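You operate a simulated robot arm through the tools that you are given. There is no shell and no other tool. Be economical: measure what you need, move in short steps, check, and stop when the job is done.

The job below is to be done with a simulated robot arm. You get a single attempt, and the scene is never put back.

TASK
Put the orange dish and the honey jar in the blue bowl.
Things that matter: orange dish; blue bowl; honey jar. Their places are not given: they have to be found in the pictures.

Only the result counts: the job must be done as asked and must still hold three seconds after the hand-in. Knocking over, shifting, dropping, spilling or breaking anything else fails it.

THE ROBOT
A 7-joint arm with a two-finger parallel gripper, fixed in place. Base frame: the origin is at the foot of the arm, x ahead of it, y to its left, z up; the work surface is at about z = 0. Readings come in m, degrees, newtons and seconds.
With the tool pointing down near the work surface it reaches from about 0.22 to 0.58 m from the base axis. Its first joint turns from -66.0 to 66.0 degrees. Payload 2.5 kg.
The tool frame sits at the grasp point between the pads (the TCP): z along the fingers, y along the line on which they close. The tips reach 0.023 m beyond it. Largest opening 0.094 m; finger width 0.038, thickness 0.01; the body of the gripper, 0.054 by 0.096 m, starts 0.039 m behind the TCP.
Orientation is that of the tool frame in the base frame, as a unit quaternion [x, y, z, w]. With the fingers straight down and closing along the base's y, the tool's x points along the base's -x, its y along +y and its z along -z.

THE INTERFACE
- The arm moves only by the tool apply_moves. Its argument "moves" is a list of rows, each a list of 7 numbers: the turn, a rotation vector about the base's x, y, z in degrees, then the shift along the base's x, y, z in m, then the gripper command, from -1 (fully open) to 1 (shut), values between in proportion. In form: [[rx, ry, rz, tx, ty, tz, gripper], ...]. A call has 1 to 20 rows; each row is the pose to reach, as a shift and turn from the pose commanded when the call began. Rows are played at 5 a second. More than 0.05 m and 8.6 degrees between two rows, or a gripper value outside its range, and nothing of the call is played. A pose out of reach is approached as far as the arm can. The call stops where the force on the tool passes 40 N (or 10 N more than at its start, if that is more) or the arm is blocked; 0.2 s more then pass. The fingers move at their own pace (about 0.108 m/s each) and stop on an object; they squeeze with about 38 N. The grip force told is the motor's: it shows also when the fingers shut on nothing. Time passes only in rows, and 0.2 s behind the last, so rows that repeat a pose let the fingers close. The reply holds the time, the measured pose of the TCP, the force on the tool along the base axes, the opening and the grip force, in the units named above and with some noise.
- Cameras (640 x 400 px; columns grow to the right, rows downward): "scene" is fixed at [0.0882, -0.3936, 0.5454]; the picture's right is [0.98, -0.21, 0.00], its down [-0.12, -0.54, -0.83] and it looks along [0.18, 0.81, -0.56] (base axes); focal length 288 px, centre (320, 200). "wrist" rides on the gripper at [-0.039, 0, -0.044] in the tool frame; the picture's right is [0.00, -1.00, 0.00], its down [0.97, 0.00, -0.24] and it looks along [0.24, 0.00, 0.97] (tool axes); focal length 218 px, centre (320, 200).
- grab_frame(camera): a new picture of that camera. It takes no simulated time.
- pixel_to_xyz(camera, pixels): for up to 12 pixels [column, row] of the newest picture of that camera ("zoom" is the newest enlarged one), the place [x, y, z] in the base frame of the surface seen there, good to about 0.002 m. It takes no simulated time.
- close_up(camera, box): a new picture of the part [left, top, right, bottom] of that camera's present view, enlarged. It takes no simulated time.
- hand_in(): hands the job in; it is judged then, once.

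Work in short steps. Measure before you move; look again where a grasp or a placing could have gone wrong, and mend it. You have 60 turns and 30 pictures in all, those below and enlarged ones among them. Open the gripper and draw the arm clear of the work before you hand the job in, unless the task says otherwise; then end with one line.

The tools are called as name(argument=value, ...) on one line, values as JSON. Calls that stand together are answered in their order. apply_moves: Moves the arm, as the interface text tells. Its arguments: {"type":"object","properties":{"moves":{"type":"array","items":{"type":"array","items":{"type":"number"}}}},"required":["moves"]} The other tools are called the same way: grab_frame (camera) takes a picture; pixel_to_xyz (camera, pixels) gives the place of the surface under pixels of a picture; close_up (camera, box) takes an enlarged picture of a part of a camera's view; hand_in () hands the job in.

At the start:

```text
time: 0.0
tool_pos: [0.3279, 0.1901, 0.2999]
tool_rot: [0.0, 1.0, 0.0, 0.0]
ft_force: [-0.2, 0.0, 0.4]
opening: 0.0942
grip_force: 0.1
```

scene: 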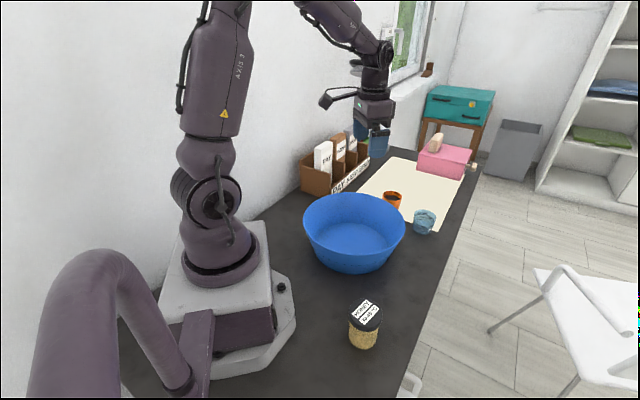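
wrist: 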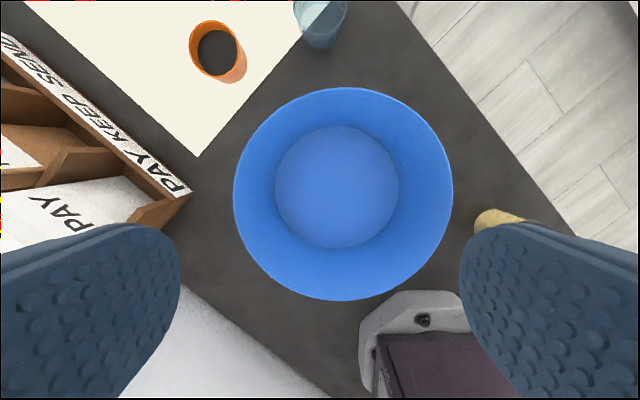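

The scene picture shows the bowl at about (355,235), the orange dish at (393,200) and the honey jar at (364,328). I'll enlarge these and measure.

close_up(camera="scene", box=[280, 160, 480, 285])

pixel_to_xyz(camera="wrist", pixels=[[218, 55], [192, 45], [244, 62], [205, 25], [320, 25], [337, 187], [236, 190], [452, 190], [342, 90], [342, 298], [490, 218], [160, 180]])

close_up(camera="scene", box=[316, 280, 412, 360])

pixel_to_xyz(camera="scene", pixels=[[364, 312], [350, 318], [380, 318], [364, 328], [364, 347], [393, 194], [384, 196], [401, 196], [393, 206], [424, 222], [355, 195], [355, 240]])

```text
3.20 times, centred on (380, 222) of scene
```

zoom: 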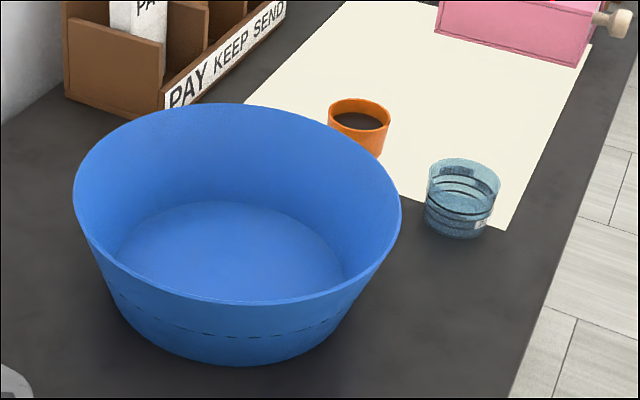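

```text
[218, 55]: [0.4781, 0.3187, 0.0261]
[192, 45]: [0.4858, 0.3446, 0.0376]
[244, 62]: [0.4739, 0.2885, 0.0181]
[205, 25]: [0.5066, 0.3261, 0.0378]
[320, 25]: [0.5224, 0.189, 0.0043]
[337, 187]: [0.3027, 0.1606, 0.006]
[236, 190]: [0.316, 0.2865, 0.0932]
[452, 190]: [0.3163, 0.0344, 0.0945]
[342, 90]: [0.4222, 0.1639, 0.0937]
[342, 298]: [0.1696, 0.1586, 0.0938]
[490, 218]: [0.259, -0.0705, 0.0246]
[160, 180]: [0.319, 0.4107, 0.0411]
```

```text
5.00 times, centred on (364, 320) of scene
```

zoom: 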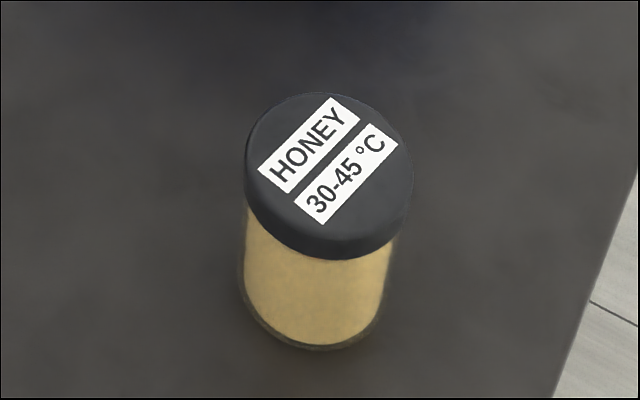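

```text
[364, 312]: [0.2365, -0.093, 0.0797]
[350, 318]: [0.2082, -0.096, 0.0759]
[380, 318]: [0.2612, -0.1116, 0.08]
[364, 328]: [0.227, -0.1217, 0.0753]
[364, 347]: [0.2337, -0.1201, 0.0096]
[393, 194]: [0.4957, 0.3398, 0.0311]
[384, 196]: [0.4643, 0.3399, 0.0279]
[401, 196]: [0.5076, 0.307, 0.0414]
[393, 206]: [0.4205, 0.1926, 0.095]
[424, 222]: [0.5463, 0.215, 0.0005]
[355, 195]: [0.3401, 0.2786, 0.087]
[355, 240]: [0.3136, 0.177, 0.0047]
```

The bowl rim is centred near (0.296, 0.160), with radius 0.126 and z 0.094. I'll look into the dish and measure its rim and the jar's lid precisely.

pixel_to_xyz(camera="zoom", pixels=[[250, 150], [405, 190], [320, 97], [320, 250], [330, 175], [248, 225], [396, 245], [390, 290], [244, 280], [315, 300], [280, 105], [390, 140]])

close_up(camera="wrist", box=[170, 0, 298, 80])

```text
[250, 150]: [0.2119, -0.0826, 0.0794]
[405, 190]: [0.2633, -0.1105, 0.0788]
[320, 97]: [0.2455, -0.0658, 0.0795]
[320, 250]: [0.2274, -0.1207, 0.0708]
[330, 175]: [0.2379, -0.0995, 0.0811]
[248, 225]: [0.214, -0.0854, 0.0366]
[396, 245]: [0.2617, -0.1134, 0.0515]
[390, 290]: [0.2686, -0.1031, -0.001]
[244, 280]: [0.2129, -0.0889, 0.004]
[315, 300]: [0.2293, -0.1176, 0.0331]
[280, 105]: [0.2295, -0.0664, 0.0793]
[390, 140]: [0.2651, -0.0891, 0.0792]
```

```text
5.00 times, centred on (234, 40) of wrist
```

zoom: 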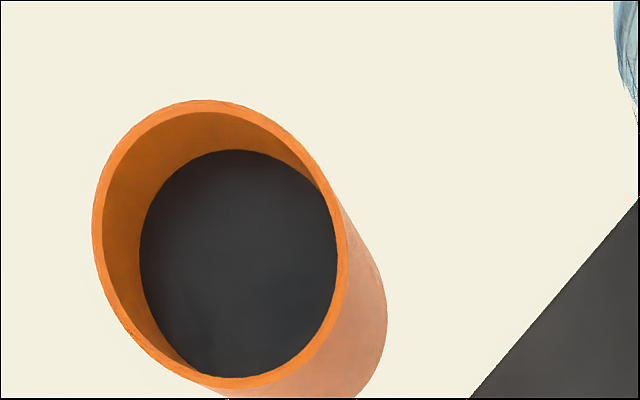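

The dish has dark contents or a dark floor. I'll measure its rim and the depth of the dark part.

pixel_to_xyz(camera="zoom", pixels=[[97, 235], [205, 104], [343, 240], [225, 382], [150, 140], [300, 150], [240, 260], [180, 250], [290, 300], [240, 170], [375, 300], [380, 330]])

```text
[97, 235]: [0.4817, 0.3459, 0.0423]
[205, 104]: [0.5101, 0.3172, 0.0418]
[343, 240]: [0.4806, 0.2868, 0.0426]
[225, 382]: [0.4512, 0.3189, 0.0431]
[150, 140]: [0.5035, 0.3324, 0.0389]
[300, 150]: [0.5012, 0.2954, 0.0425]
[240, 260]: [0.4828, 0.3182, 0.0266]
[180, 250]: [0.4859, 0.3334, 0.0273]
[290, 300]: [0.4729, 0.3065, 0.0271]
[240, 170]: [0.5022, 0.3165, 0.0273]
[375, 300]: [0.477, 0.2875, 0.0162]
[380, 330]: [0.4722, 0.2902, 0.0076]
```

The dish's rim is centred at (0.481, 0.3165), with radius 0.03 and top at 0.042. It seems filled to z 0.027, so I'll keep it level. Next I move above it with the gripper open.

apply_moves(moves=[[0, 0, 0, 0.025, 0.021, -0.025, -1], [0, 0, 0, 0.05, 0.042, -0.05, -1], [0, 0, 0, 0.075, 0.063, -0.075, -1], [0, 0, 0, 0.1, 0.084, -0.1, -1], [0, 0, 0, 0.125, 0.105, -0.125, -1], [0, 0, 0, 0.153, 0.1265, -0.15, -1], [0, 0, 0, 0.153, 0.1265, -0.18, -1], [0, 0, 0, 0.153, 0.1265, -0.18, -1]])

grab_frame(camera="wrist")

grab_frame(camera="scene")

```text
time: 1.8
tool_pos: [0.4812, 0.3155, 0.1186]
tool_rot: [0.0, 1.0, 0.0, 0.0]
ft_force: [0.2, 0.0, -0.5]
opening: 0.0937
grip_force: 0.0
```

```text
24 pictures are left
```

wrist: 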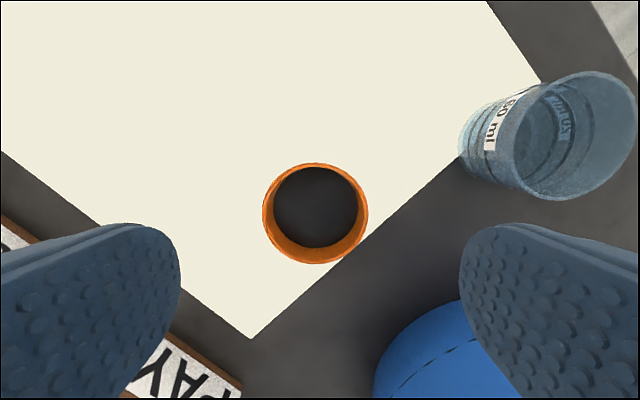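

```text
23 pictures are left
```

scene: 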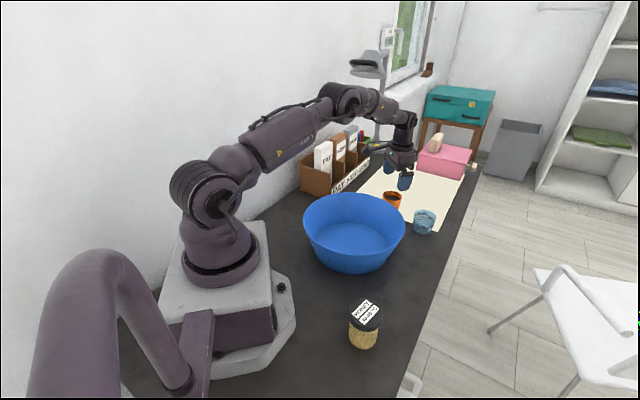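

The dish sits well centred at (316,213). Before descending I check the distances to the organizer, the glass and the dish rim.

pixel_to_xyz(camera="wrist", pixels=[[265, 213], [366, 213], [316, 165], [316, 262], [240, 385], [165, 338], [10, 225], [520, 190], [316, 210], [380, 360]])

pixel_to_xyz(camera="scene", pixels=[[323, 145], [340, 135], [352, 128], [366, 140], [368, 158], [335, 190]])

```text
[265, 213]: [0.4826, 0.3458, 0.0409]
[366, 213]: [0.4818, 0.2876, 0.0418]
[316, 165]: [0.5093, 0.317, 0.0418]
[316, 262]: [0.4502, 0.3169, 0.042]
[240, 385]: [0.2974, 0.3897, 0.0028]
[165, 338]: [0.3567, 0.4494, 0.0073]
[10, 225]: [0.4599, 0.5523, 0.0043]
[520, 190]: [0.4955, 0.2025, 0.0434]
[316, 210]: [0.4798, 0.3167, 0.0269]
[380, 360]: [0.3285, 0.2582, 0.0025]
```

```text
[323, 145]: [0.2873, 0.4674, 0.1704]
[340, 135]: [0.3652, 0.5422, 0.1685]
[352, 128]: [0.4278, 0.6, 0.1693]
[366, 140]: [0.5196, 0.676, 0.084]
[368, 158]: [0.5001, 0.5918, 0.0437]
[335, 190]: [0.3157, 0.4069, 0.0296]
```

The clearances are good, so I go straight down to TCP z of about 0.028.

apply_moves(moves=[[0, 0, 0, 0, 0.001, -0.03, -1], [0, 0, 0, 0, 0.001, -0.06, -1], [0, 0, 0, 0, 0.001, -0.08, -1], [0, 0, 0, 0, 0.001, -0.091, -1], [0, 0, 0, 0, 0.001, -0.091, -1]])

```text
time: 3.0
tool_pos: [0.4805, 0.3174, 0.0279]
tool_rot: [-0.001, 1.0, 0.0, -0.001]
ft_force: [-0.6, 0.5, -0.1]
opening: 0.0938
grip_force: 0.1
```

The tool is in place around the dish at z 0.028. I close gradually and hold.

apply_moves(moves=[[0, 0, 0, 0, 0, 0, 0], [0, 0, 0, 0, 0, 0, 0.4], [0, 0, 0, 0, 0, 0, 1], [0, 0, 0, 0, 0, 0, 1], [0, 0, 0, 0, 0, 0, 1]])

```text
time: 4.2
tool_pos: [0.4802, 0.3168, 0.0295]
tool_rot: [0.0, 1.0, 0.0, 0.001]
ft_force: [0.0, -0.2, 0.0]
opening: 0.0608
grip_force: 38.0
```

The dish is gripped at an opening of 0.061. I lift it smoothly.

apply_moves(moves=[[0, 0, 0, 0, 0, 0.006, 1], [0, 0, 0, 0, 0, 0.018, 1], [0, 0, 0, 0, 0, 0.036, 1], [0, 0, 0, 0, 0, 0.058, 1], [0, 0, 0, 0, 0, 0.08, 1], [0, 0, 0, 0, 0, 0.102, 1], [0, 0, 0, 0, 0, 0.124, 1], [0, 0, 0, 0, 0, 0.142, 1], [0, 0, 0, 0, 0, 0.15, 1], [0, 0, 0, 0, 0, 0.152, 1], [0, 0, 0, 0, 0, 0.152, 1]])

grab_frame(camera="wrist")

```text
time: 6.6
tool_pos: [0.4824, 0.3165, 0.1794]
tool_rot: [0.0, 1.0, 0.0, 0.0]
ft_force: [0.7, 0.3, -0.7]
opening: 0.0607
grip_force: 38.1
```

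```text
22 pictures are left
```

wrist: 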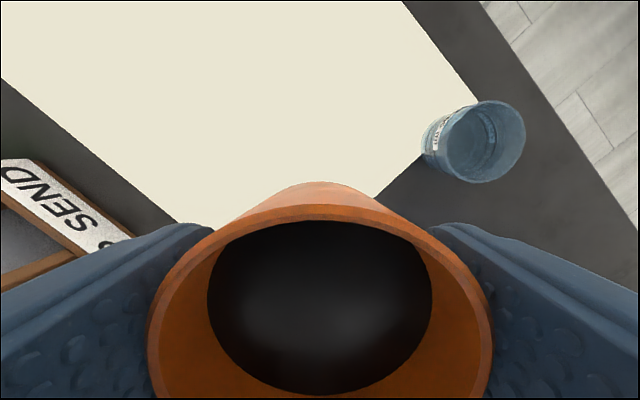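

The dish is held level. I carry it slowly over the bowl to (0.255, 0.160).

apply_moves(moves=[[0, 0, 0, -0.004, -0.003, 0, 1], [0, 0, 0, -0.013, -0.009, 0, 1], [0, 0, 0, -0.027, -0.0187, 0, 1], [0, 0, 0, -0.043, -0.0298, 0, 1], [0, 0, 0, -0.06, -0.0415, 0, 1], [0, 0, 0, -0.077, -0.0533, 0, 1], [0, 0, 0, -0.094, -0.0651, 0, 1], [0, 0, 0, -0.111, -0.0769, 0, 1], [0, 0, 0, -0.128, -0.0886, 0, 1], [0, 0, 0, -0.145, -0.1004, 0, 1], [0, 0, 0, -0.162, -0.1122, 0, 1], [0, 0, 0, -0.179, -0.124, 0, 1], [0, 0, 0, -0.196, -0.1357, 0, 1], [0, 0, 0, -0.21, -0.1454, 0, 1], [0, 0, 0, -0.22, -0.1523, 0, 1], [0, 0, 0, -0.226, -0.1565, 0, 1], [0, 0, 0, -0.2275, -0.1565, 0, 1], [0, 0, 0, -0.2275, -0.1565, 0, 1]])

grab_frame(camera="scene")

```text
time: 10.4
tool_pos: [0.2528, 0.1601, 0.1804]
tool_rot: [0.0, 1.0, 0.0, 0.001]
ft_force: [0.5, -0.5, -0.7]
opening: 0.0607
grip_force: 37.9
```

```text
21 pictures are left
```

scene: 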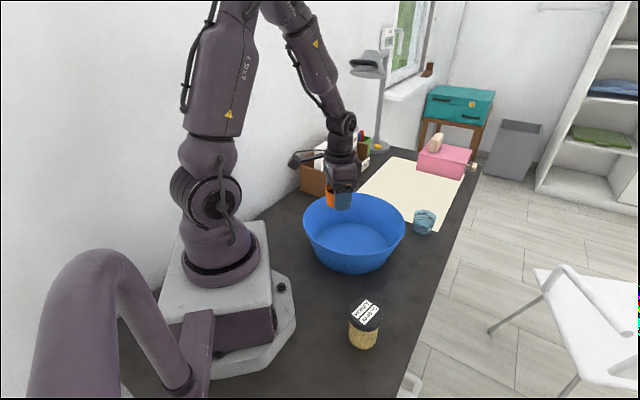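

The dish hangs over the bowl's near-left side. I lower it slowly to just above the floor at z of about 0.005.

apply_moves(moves=[[0, 0, 0, 0, 0, -0.006, 1], [0, 0, 0, 0, 0, -0.018, 1], [0, 0, 0, 0, 0, -0.036, 1], [0, 0, 0, 0, 0, -0.056, 1], [0, 0, 0, 0, 0, -0.076, 1], [0, 0, 0, 0, 0, -0.096, 1], [0, 0, 0, 0, 0, -0.114, 1], [0, 0, 0, 0, 0, -0.128, 1], [0, 0, 0, 0, 0, -0.137, 1], [0, 0, 0, 0, 0, -0.142, 1], [0, 0, 0, 0, 0, -0.142, 1]])

```text
time: 12.8
tool_pos: [0.255, 0.1605, 0.0387]
tool_rot: [-0.001, 1.0, -0.001, 0.0]
ft_force: [-0.1, -0.7, -0.3]
opening: 0.0607
grip_force: 38.1
```

I creep down until contact shows in the force.

apply_moves(moves=[[0, 0, 0, 0, 0, -0.001, 1], [0, 0, 0, 0, 0, -0.002, 1], [0, 0, 0, 0, 0, -0.003, 1], [0, 0, 0, 0, 0, -0.003, 1]])

close_up(camera="scene", box=[290, 170, 420, 275])

```text
time: 13.8
tool_pos: [0.2545, 0.1605, 0.0361]
tool_rot: [0.0, 1.0, 0.0, 0.0]
ft_force: [0.6, -0.3, -0.6]
opening: 0.0606
grip_force: 38.5
```

```text
3.81 times, centred on (355, 222) of scene
```

zoom: 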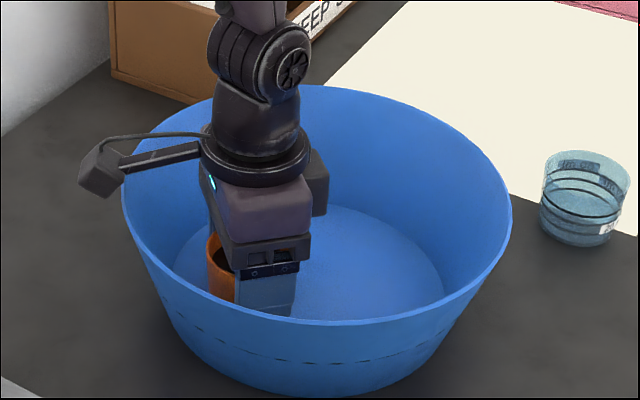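

A boom on the gripper reaches over the left rim at zoom (100,170). I measure its height before going lower.

pixel_to_xyz(camera="zoom", pixels=[[100, 165], [100, 185], [110, 190], [160, 165], [320, 200], [125, 215], [220, 235], [350, 220]])

```text
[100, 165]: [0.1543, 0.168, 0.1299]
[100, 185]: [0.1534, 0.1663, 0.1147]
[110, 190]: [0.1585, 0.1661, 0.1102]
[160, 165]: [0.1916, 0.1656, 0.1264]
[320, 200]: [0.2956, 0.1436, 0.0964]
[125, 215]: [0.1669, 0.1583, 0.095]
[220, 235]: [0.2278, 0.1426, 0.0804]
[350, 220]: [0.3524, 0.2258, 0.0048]
```

The boom bottom is at 0.109 and the rim at 0.095, so there is room for 3–4 mm more. I creep on down.

apply_moves(moves=[[0, 0, 0, 0, 0, -0.001, 1], [0, 0, 0, 0, 0, -0.002, 1], [0, 0, 0, 0, 0, -0.002, 1]])

```text
time: 14.6
tool_pos: [0.2533, 0.1615, 0.033]
tool_rot: [0.0, 1.0, 0.0, 0.0]
ft_force: [-1.5, -0.8, 5.0]
opening: 0.0608
grip_force: 38.1
```

The 5 N upward force shows contact with the floor. I release gradually and rise straight up.

apply_moves(moves=[[0, 0, 0, 0, 0, 0, -0.4], [0, 0, 0, 0, 0, 0, -0.7], [0, 0, 0, 0, 0, 0, -0.7], [0, 0, 0, 0, 0, 0.01, -0.7], [0, 0, 0, 0, 0, 0.03, -0.7], [0, 0, 0, 0, 0, 0.06, -0.7], [0, 0, 0, 0, 0, 0.1, -0.7], [0, 0, 0, 0, 0, 0.14, -0.7], [0, 0, 0, 0, 0, 0.18, -1], [0, 0, 0, 0, 0, 0.18, -1]])

grab_frame(camera="wrist")

pixel_to_xyz(camera="scene", pixels=[[235, 330], [265, 330], [290, 325], [255, 290], [280, 287], [245, 355]])

```text
time: 16.8
tool_pos: [0.2538, 0.1598, 0.2126]
tool_rot: [0.0, 1.0, 0.0, 0.001]
ft_force: [-0.1, -0.5, 0.2]
opening: 0.094
grip_force: 0.0
```

```text
19 pictures are left
```

wrist: 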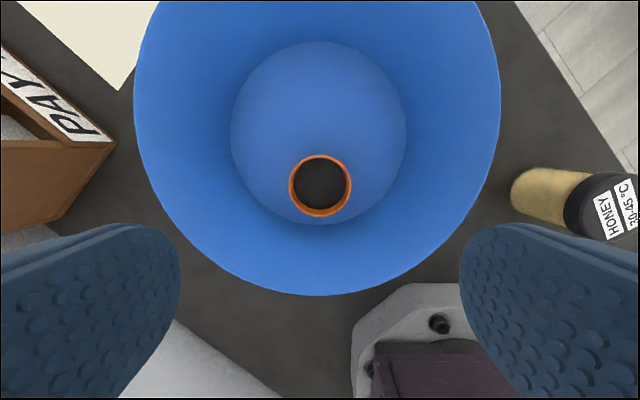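

```text
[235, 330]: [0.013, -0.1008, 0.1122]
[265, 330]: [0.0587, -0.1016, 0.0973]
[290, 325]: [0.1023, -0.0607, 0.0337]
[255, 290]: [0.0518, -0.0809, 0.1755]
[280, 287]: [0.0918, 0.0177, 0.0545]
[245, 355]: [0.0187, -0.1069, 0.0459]
```

The dish stands upright on the bowl floor at (320,185). The robot base housing ends near x 0.10, so it is clear of the boom. I fly to above the jar.

apply_moves(moves=[[0, 0, 0, -0.003, -0.04, 0, -1], [0, 0, 0, -0.006, -0.08, 0, -1], [0, 0, 0, -0.009, -0.12, 0, -1], [0, 0, 0, -0.012, -0.16, 0, -1], [0, 0, 0, -0.014, -0.2, 0, -1], [0, 0, 0, -0.0155, -0.235, 0, -1], [0, 0, 0, -0.0155, -0.255, -0.02, -1], [0, 0, 0, -0.0155, -0.255, -0.05, -1], [0, 0, 0, -0.0155, -0.255, -0.05, -1]])

grab_frame(camera="wrist")

grab_frame(camera="scene")

```text
time: 18.8
tool_pos: [0.2383, -0.0956, 0.1621]
tool_rot: [0.0, 1.0, 0.0, 0.0]
ft_force: [-0.7, 0.1, -0.3]
opening: 0.094
grip_force: 0.1
```

```text
18 pictures are left
```

wrist: 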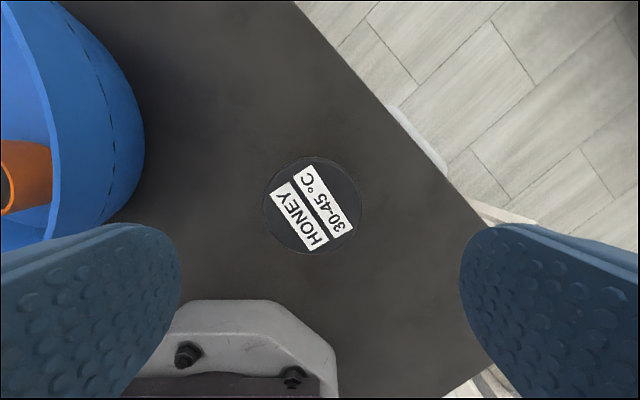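

```text
17 pictures are left
```

scene: 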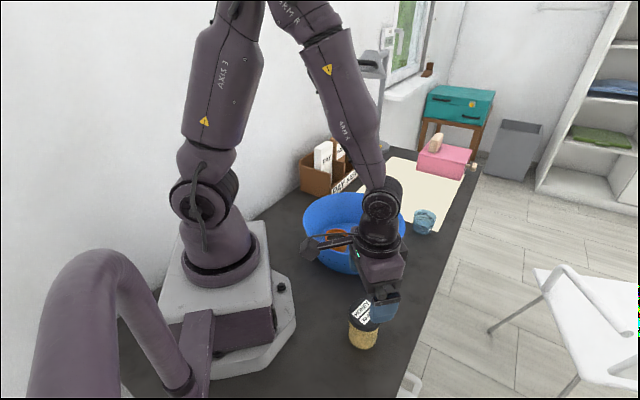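

The jar lid lies at (312,205) in the wrist view. I measure its edges exactly.

pixel_to_xyz(camera="wrist", pixels=[[266, 205], [358, 205], [312, 160], [312, 250], [240, 330], [310, 340]])

```text
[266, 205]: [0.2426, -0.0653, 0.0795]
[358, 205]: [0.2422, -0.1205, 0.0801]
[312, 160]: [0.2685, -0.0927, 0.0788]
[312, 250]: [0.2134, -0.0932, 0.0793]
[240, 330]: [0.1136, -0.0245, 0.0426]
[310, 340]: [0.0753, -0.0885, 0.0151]
```

The lid centre is (0.241, -0.093) and its top is 0.080. I descend to z 0.048, which leaves the gripper body 7 mm above the lid.

apply_moves(moves=[[0, 0, 0, 0.0025, 0.0025, -0.03, -1], [0, 0, 0, 0.0025, 0.0025, -0.06, -1], [0, 0, 0, 0.0025, 0.0025, -0.085, -1], [0, 0, 0, 0.0025, 0.0025, -0.105, -1], [0, 0, 0, 0.0025, 0.0025, -0.114, -1], [0, 0, 0, 0.0025, 0.0025, -0.114, -1]])

close_up(camera="scene", box=[270, 220, 450, 360])

```text
time: 20.2
tool_pos: [0.24, -0.0928, 0.0489]
tool_rot: [0.0, 1.0, 0.0, 0.0]
ft_force: [-0.9, -0.5, -0.6]
opening: 0.0938
grip_force: 0.0
```

```text
2.86 times, centred on (360, 290) of scene
```

zoom: 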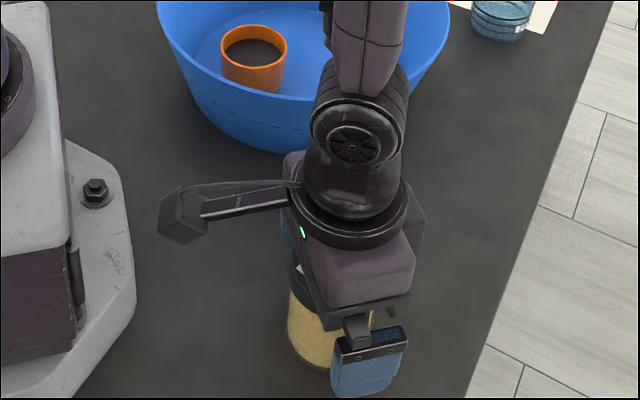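

The fingers straddle the jar and the boom is clear of the base. I close.

apply_moves(moves=[[0, 0, 0, 0, 0, 0, 0], [0, 0, 0, 0, 0, 0, 0.4], [0, 0, 0, 0, 0, 0, 1], [0, 0, 0, 0, 0, 0, 1], [0, 0, 0, 0, 0, 0, 1]])

```text
time: 21.4
tool_pos: [0.2398, -0.0926, 0.0491]
tool_rot: [0.0, 1.0, 0.0, 0.0]
ft_force: [0.8, 0.5, 0.5]
opening: 0.0592
grip_force: 37.8
```

The jar is gripped at an opening of 0.059. I lift a little at first, then up to 0.20.

apply_moves(moves=[[0, 0, 0, 0, 0, 0.006, 1], [0, 0, 0, 0, 0, 0.018, 1], [0, 0, 0, 0, 0, 0.036, 1], [0, 0, 0, 0, 0, 0.06, 1], [0, 0, 0, 0, 0, 0.09, 1], [0, 0, 0, 0, 0, 0.12, 1], [0, 0, 0, 0, 0, 0.14, 1], [0, 0, 0, 0, 0, 0.15, 1], [0, 0, 0, 0, 0, 0.15, 1]])

grab_frame(camera="scene")

```text
time: 23.4
tool_pos: [0.2412, -0.0921, 0.199]
tool_rot: [0.0, 1.0, 0.001, 0.0]
ft_force: [-0.1, 0.1, -2.2]
opening: 0.0594
grip_force: 38.1
```

```text
15 pictures are left
```

scene: 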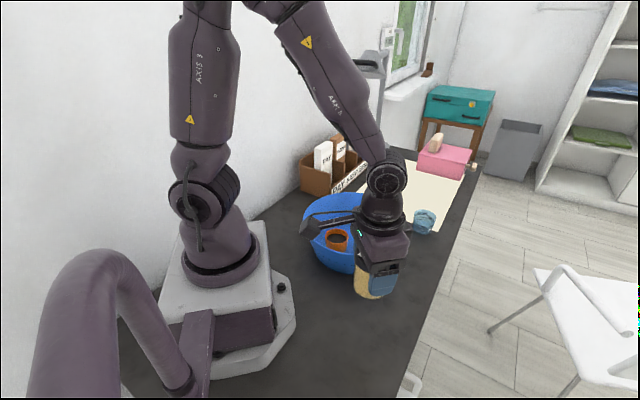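

The jar is held whole, with its lid on. I carry it to (0.338, 0.160), over the free half of the bowl.

apply_moves(moves=[[0, 0, 0, 0.004, 0.01, 0, 1], [0, 0, 0, 0.012, 0.03, 0, 1], [0, 0, 0, 0.022, 0.056, 0, 1], [0, 0, 0, 0.032, 0.083, 0, 1], [0, 0, 0, 0.043, 0.111, 0, 1], [0, 0, 0, 0.054, 0.139, 0, 1], [0, 0, 0, 0.064, 0.167, 0, 1], [0, 0, 0, 0.075, 0.195, 0, 1], [0, 0, 0, 0.085, 0.22, 0, 1], [0, 0, 0, 0.092, 0.239, 0, 1], [0, 0, 0, 0.097, 0.252, 0, 1], [0, 0, 0, 0.097, 0.252, 0, 1]])

close_up(camera="scene", box=[280, 130, 440, 280])

```text
time: 26.0
tool_pos: [0.3371, 0.1593, 0.1996]
tool_rot: [0.0, 1.0, -0.001, 0.0]
ft_force: [-0.4, -0.2, -2.5]
opening: 0.0593
grip_force: 37.6
```

```text
2.67 times, centred on (360, 205) of scene
```

zoom: 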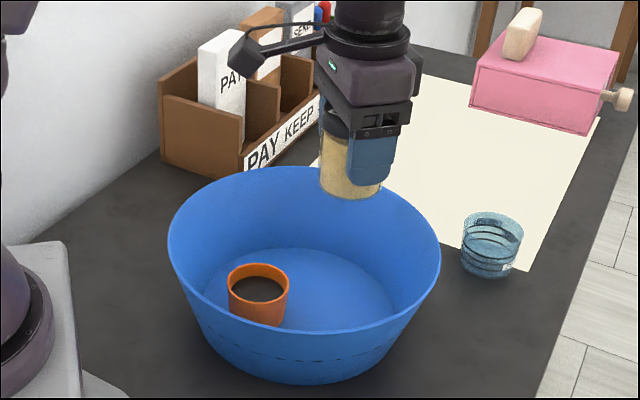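

The jar is above the free area beside the dish. I lower it to a few millimetres above the floor.

apply_moves(moves=[[0, 0, 0, 0, 0, -0.008, 1], [0, 0, 0, 0, 0, -0.022, 1], [0, 0, 0, 0, 0, -0.042, 1], [0, 0, 0, 0, 0, -0.062, 1], [0, 0, 0, 0, 0, -0.082, 1], [0, 0, 0, 0, 0, -0.102, 1], [0, 0, 0, 0, 0, -0.118, 1], [0, 0, 0, 0, 0, -0.13, 1], [0, 0, 0, 0, 0, -0.138, 1], [0, 0, 0, 0, 0, -0.141, 1], [0, 0, 0, 0, 0, -0.141, 1]])

apply_moves(moves=[[0, 0, 0, 0, 0, -0.001, 1], [0, 0, 0, 0, 0, -0.002, 1], [0, 0, 0, 0, 0, -0.003, 1], [0, 0, 0, 0, 0, -0.003, 1]])

```text
time: 28.4
tool_pos: [0.3379, 0.1601, 0.057]
tool_rot: [0.0, 1.0, 0.001, 0.0]
ft_force: [0.4, -0.4, -3.4]
opening: 0.0595
grip_force: 37.8
```

```text
time: 29.4
tool_pos: [0.337, 0.16, 0.0547]
tool_rot: [0.001, 1.0, 0.0, 0.0]
ft_force: [-1.1, -0.2, -4.0]
opening: 0.059
grip_force: 38.1
```

There is no contact yet (−4 N is just the weight), so I creep down another 2 mm.

apply_moves(moves=[[0, 0, 0, 0, 0, -0.001, 1], [0, 0, 0, 0, 0, -0.0015, 1], [0, 0, 0, 0, 0, -0.002, 1], [0, 0, 0, 0, 0, -0.002, 1]])

```text
time: 30.4
tool_pos: [0.3375, 0.1604, 0.0536]
tool_rot: [0.0, 1.0, 0.0, 0.0]
ft_force: [-1.3, -3.3, 8.5]
opening: 0.0593
grip_force: 38.3
```

The jar now rests on the floor (8.5 N). I release moderately and rise straight up.

apply_moves(moves=[[0, 0, 0, 0, 0, 0, -0.4], [0, 0, 0, 0, 0, 0, -0.7], [0, 0, 0, 0, 0, 0, -0.7], [0, 0, 0, 0, 0, 0.01, -0.7], [0, 0, 0, 0, 0, 0.03, -0.7], [0, 0, 0, 0, 0, 0.06, -0.7], [0, 0, 0, 0, 0, 0.1, -0.7], [0, 0, 0, 0, 0, 0.14, -0.7], [0, 0, 0, 0, 0, 0.18, -1], [0, 0, 0, 0, 0, 0.22, -1], [0, 0, 0, 0, 0, 0.22, -1]])

grab_frame(camera="wrist")

grab_frame(camera="scene")

```text
time: 32.8
tool_pos: [0.3403, 0.1606, 0.2752]
tool_rot: [0.0, 1.0, 0.0, 0.0]
ft_force: [-0.4, -0.3, 0.1]
opening: 0.0939
grip_force: 0.0
```

```text
13 pictures are left
```

wrist: 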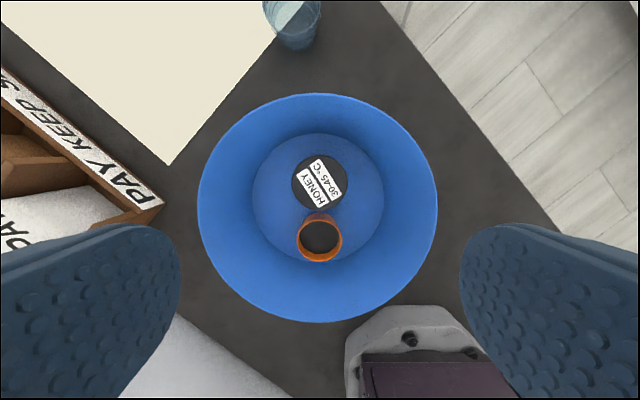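

```text
12 pictures are left
```

scene: 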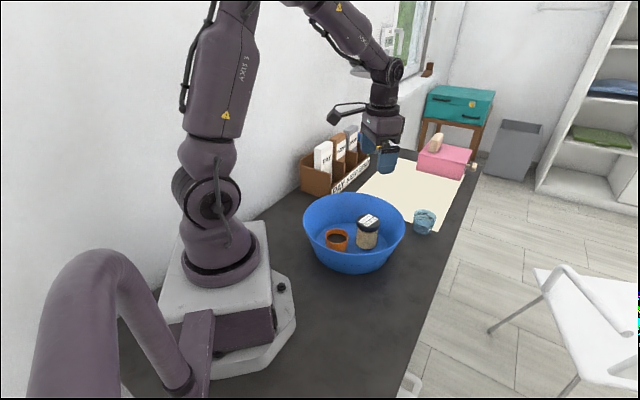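

Both items stand upright in the bowl, nothing else has moved, and the open gripper is well clear. I hand in.

hand_in()

```text
The job is handed in.
```

The orange dish and the honey jar are both standing upright in the blue bowl; the job is handed in, but the verdict was not shown.
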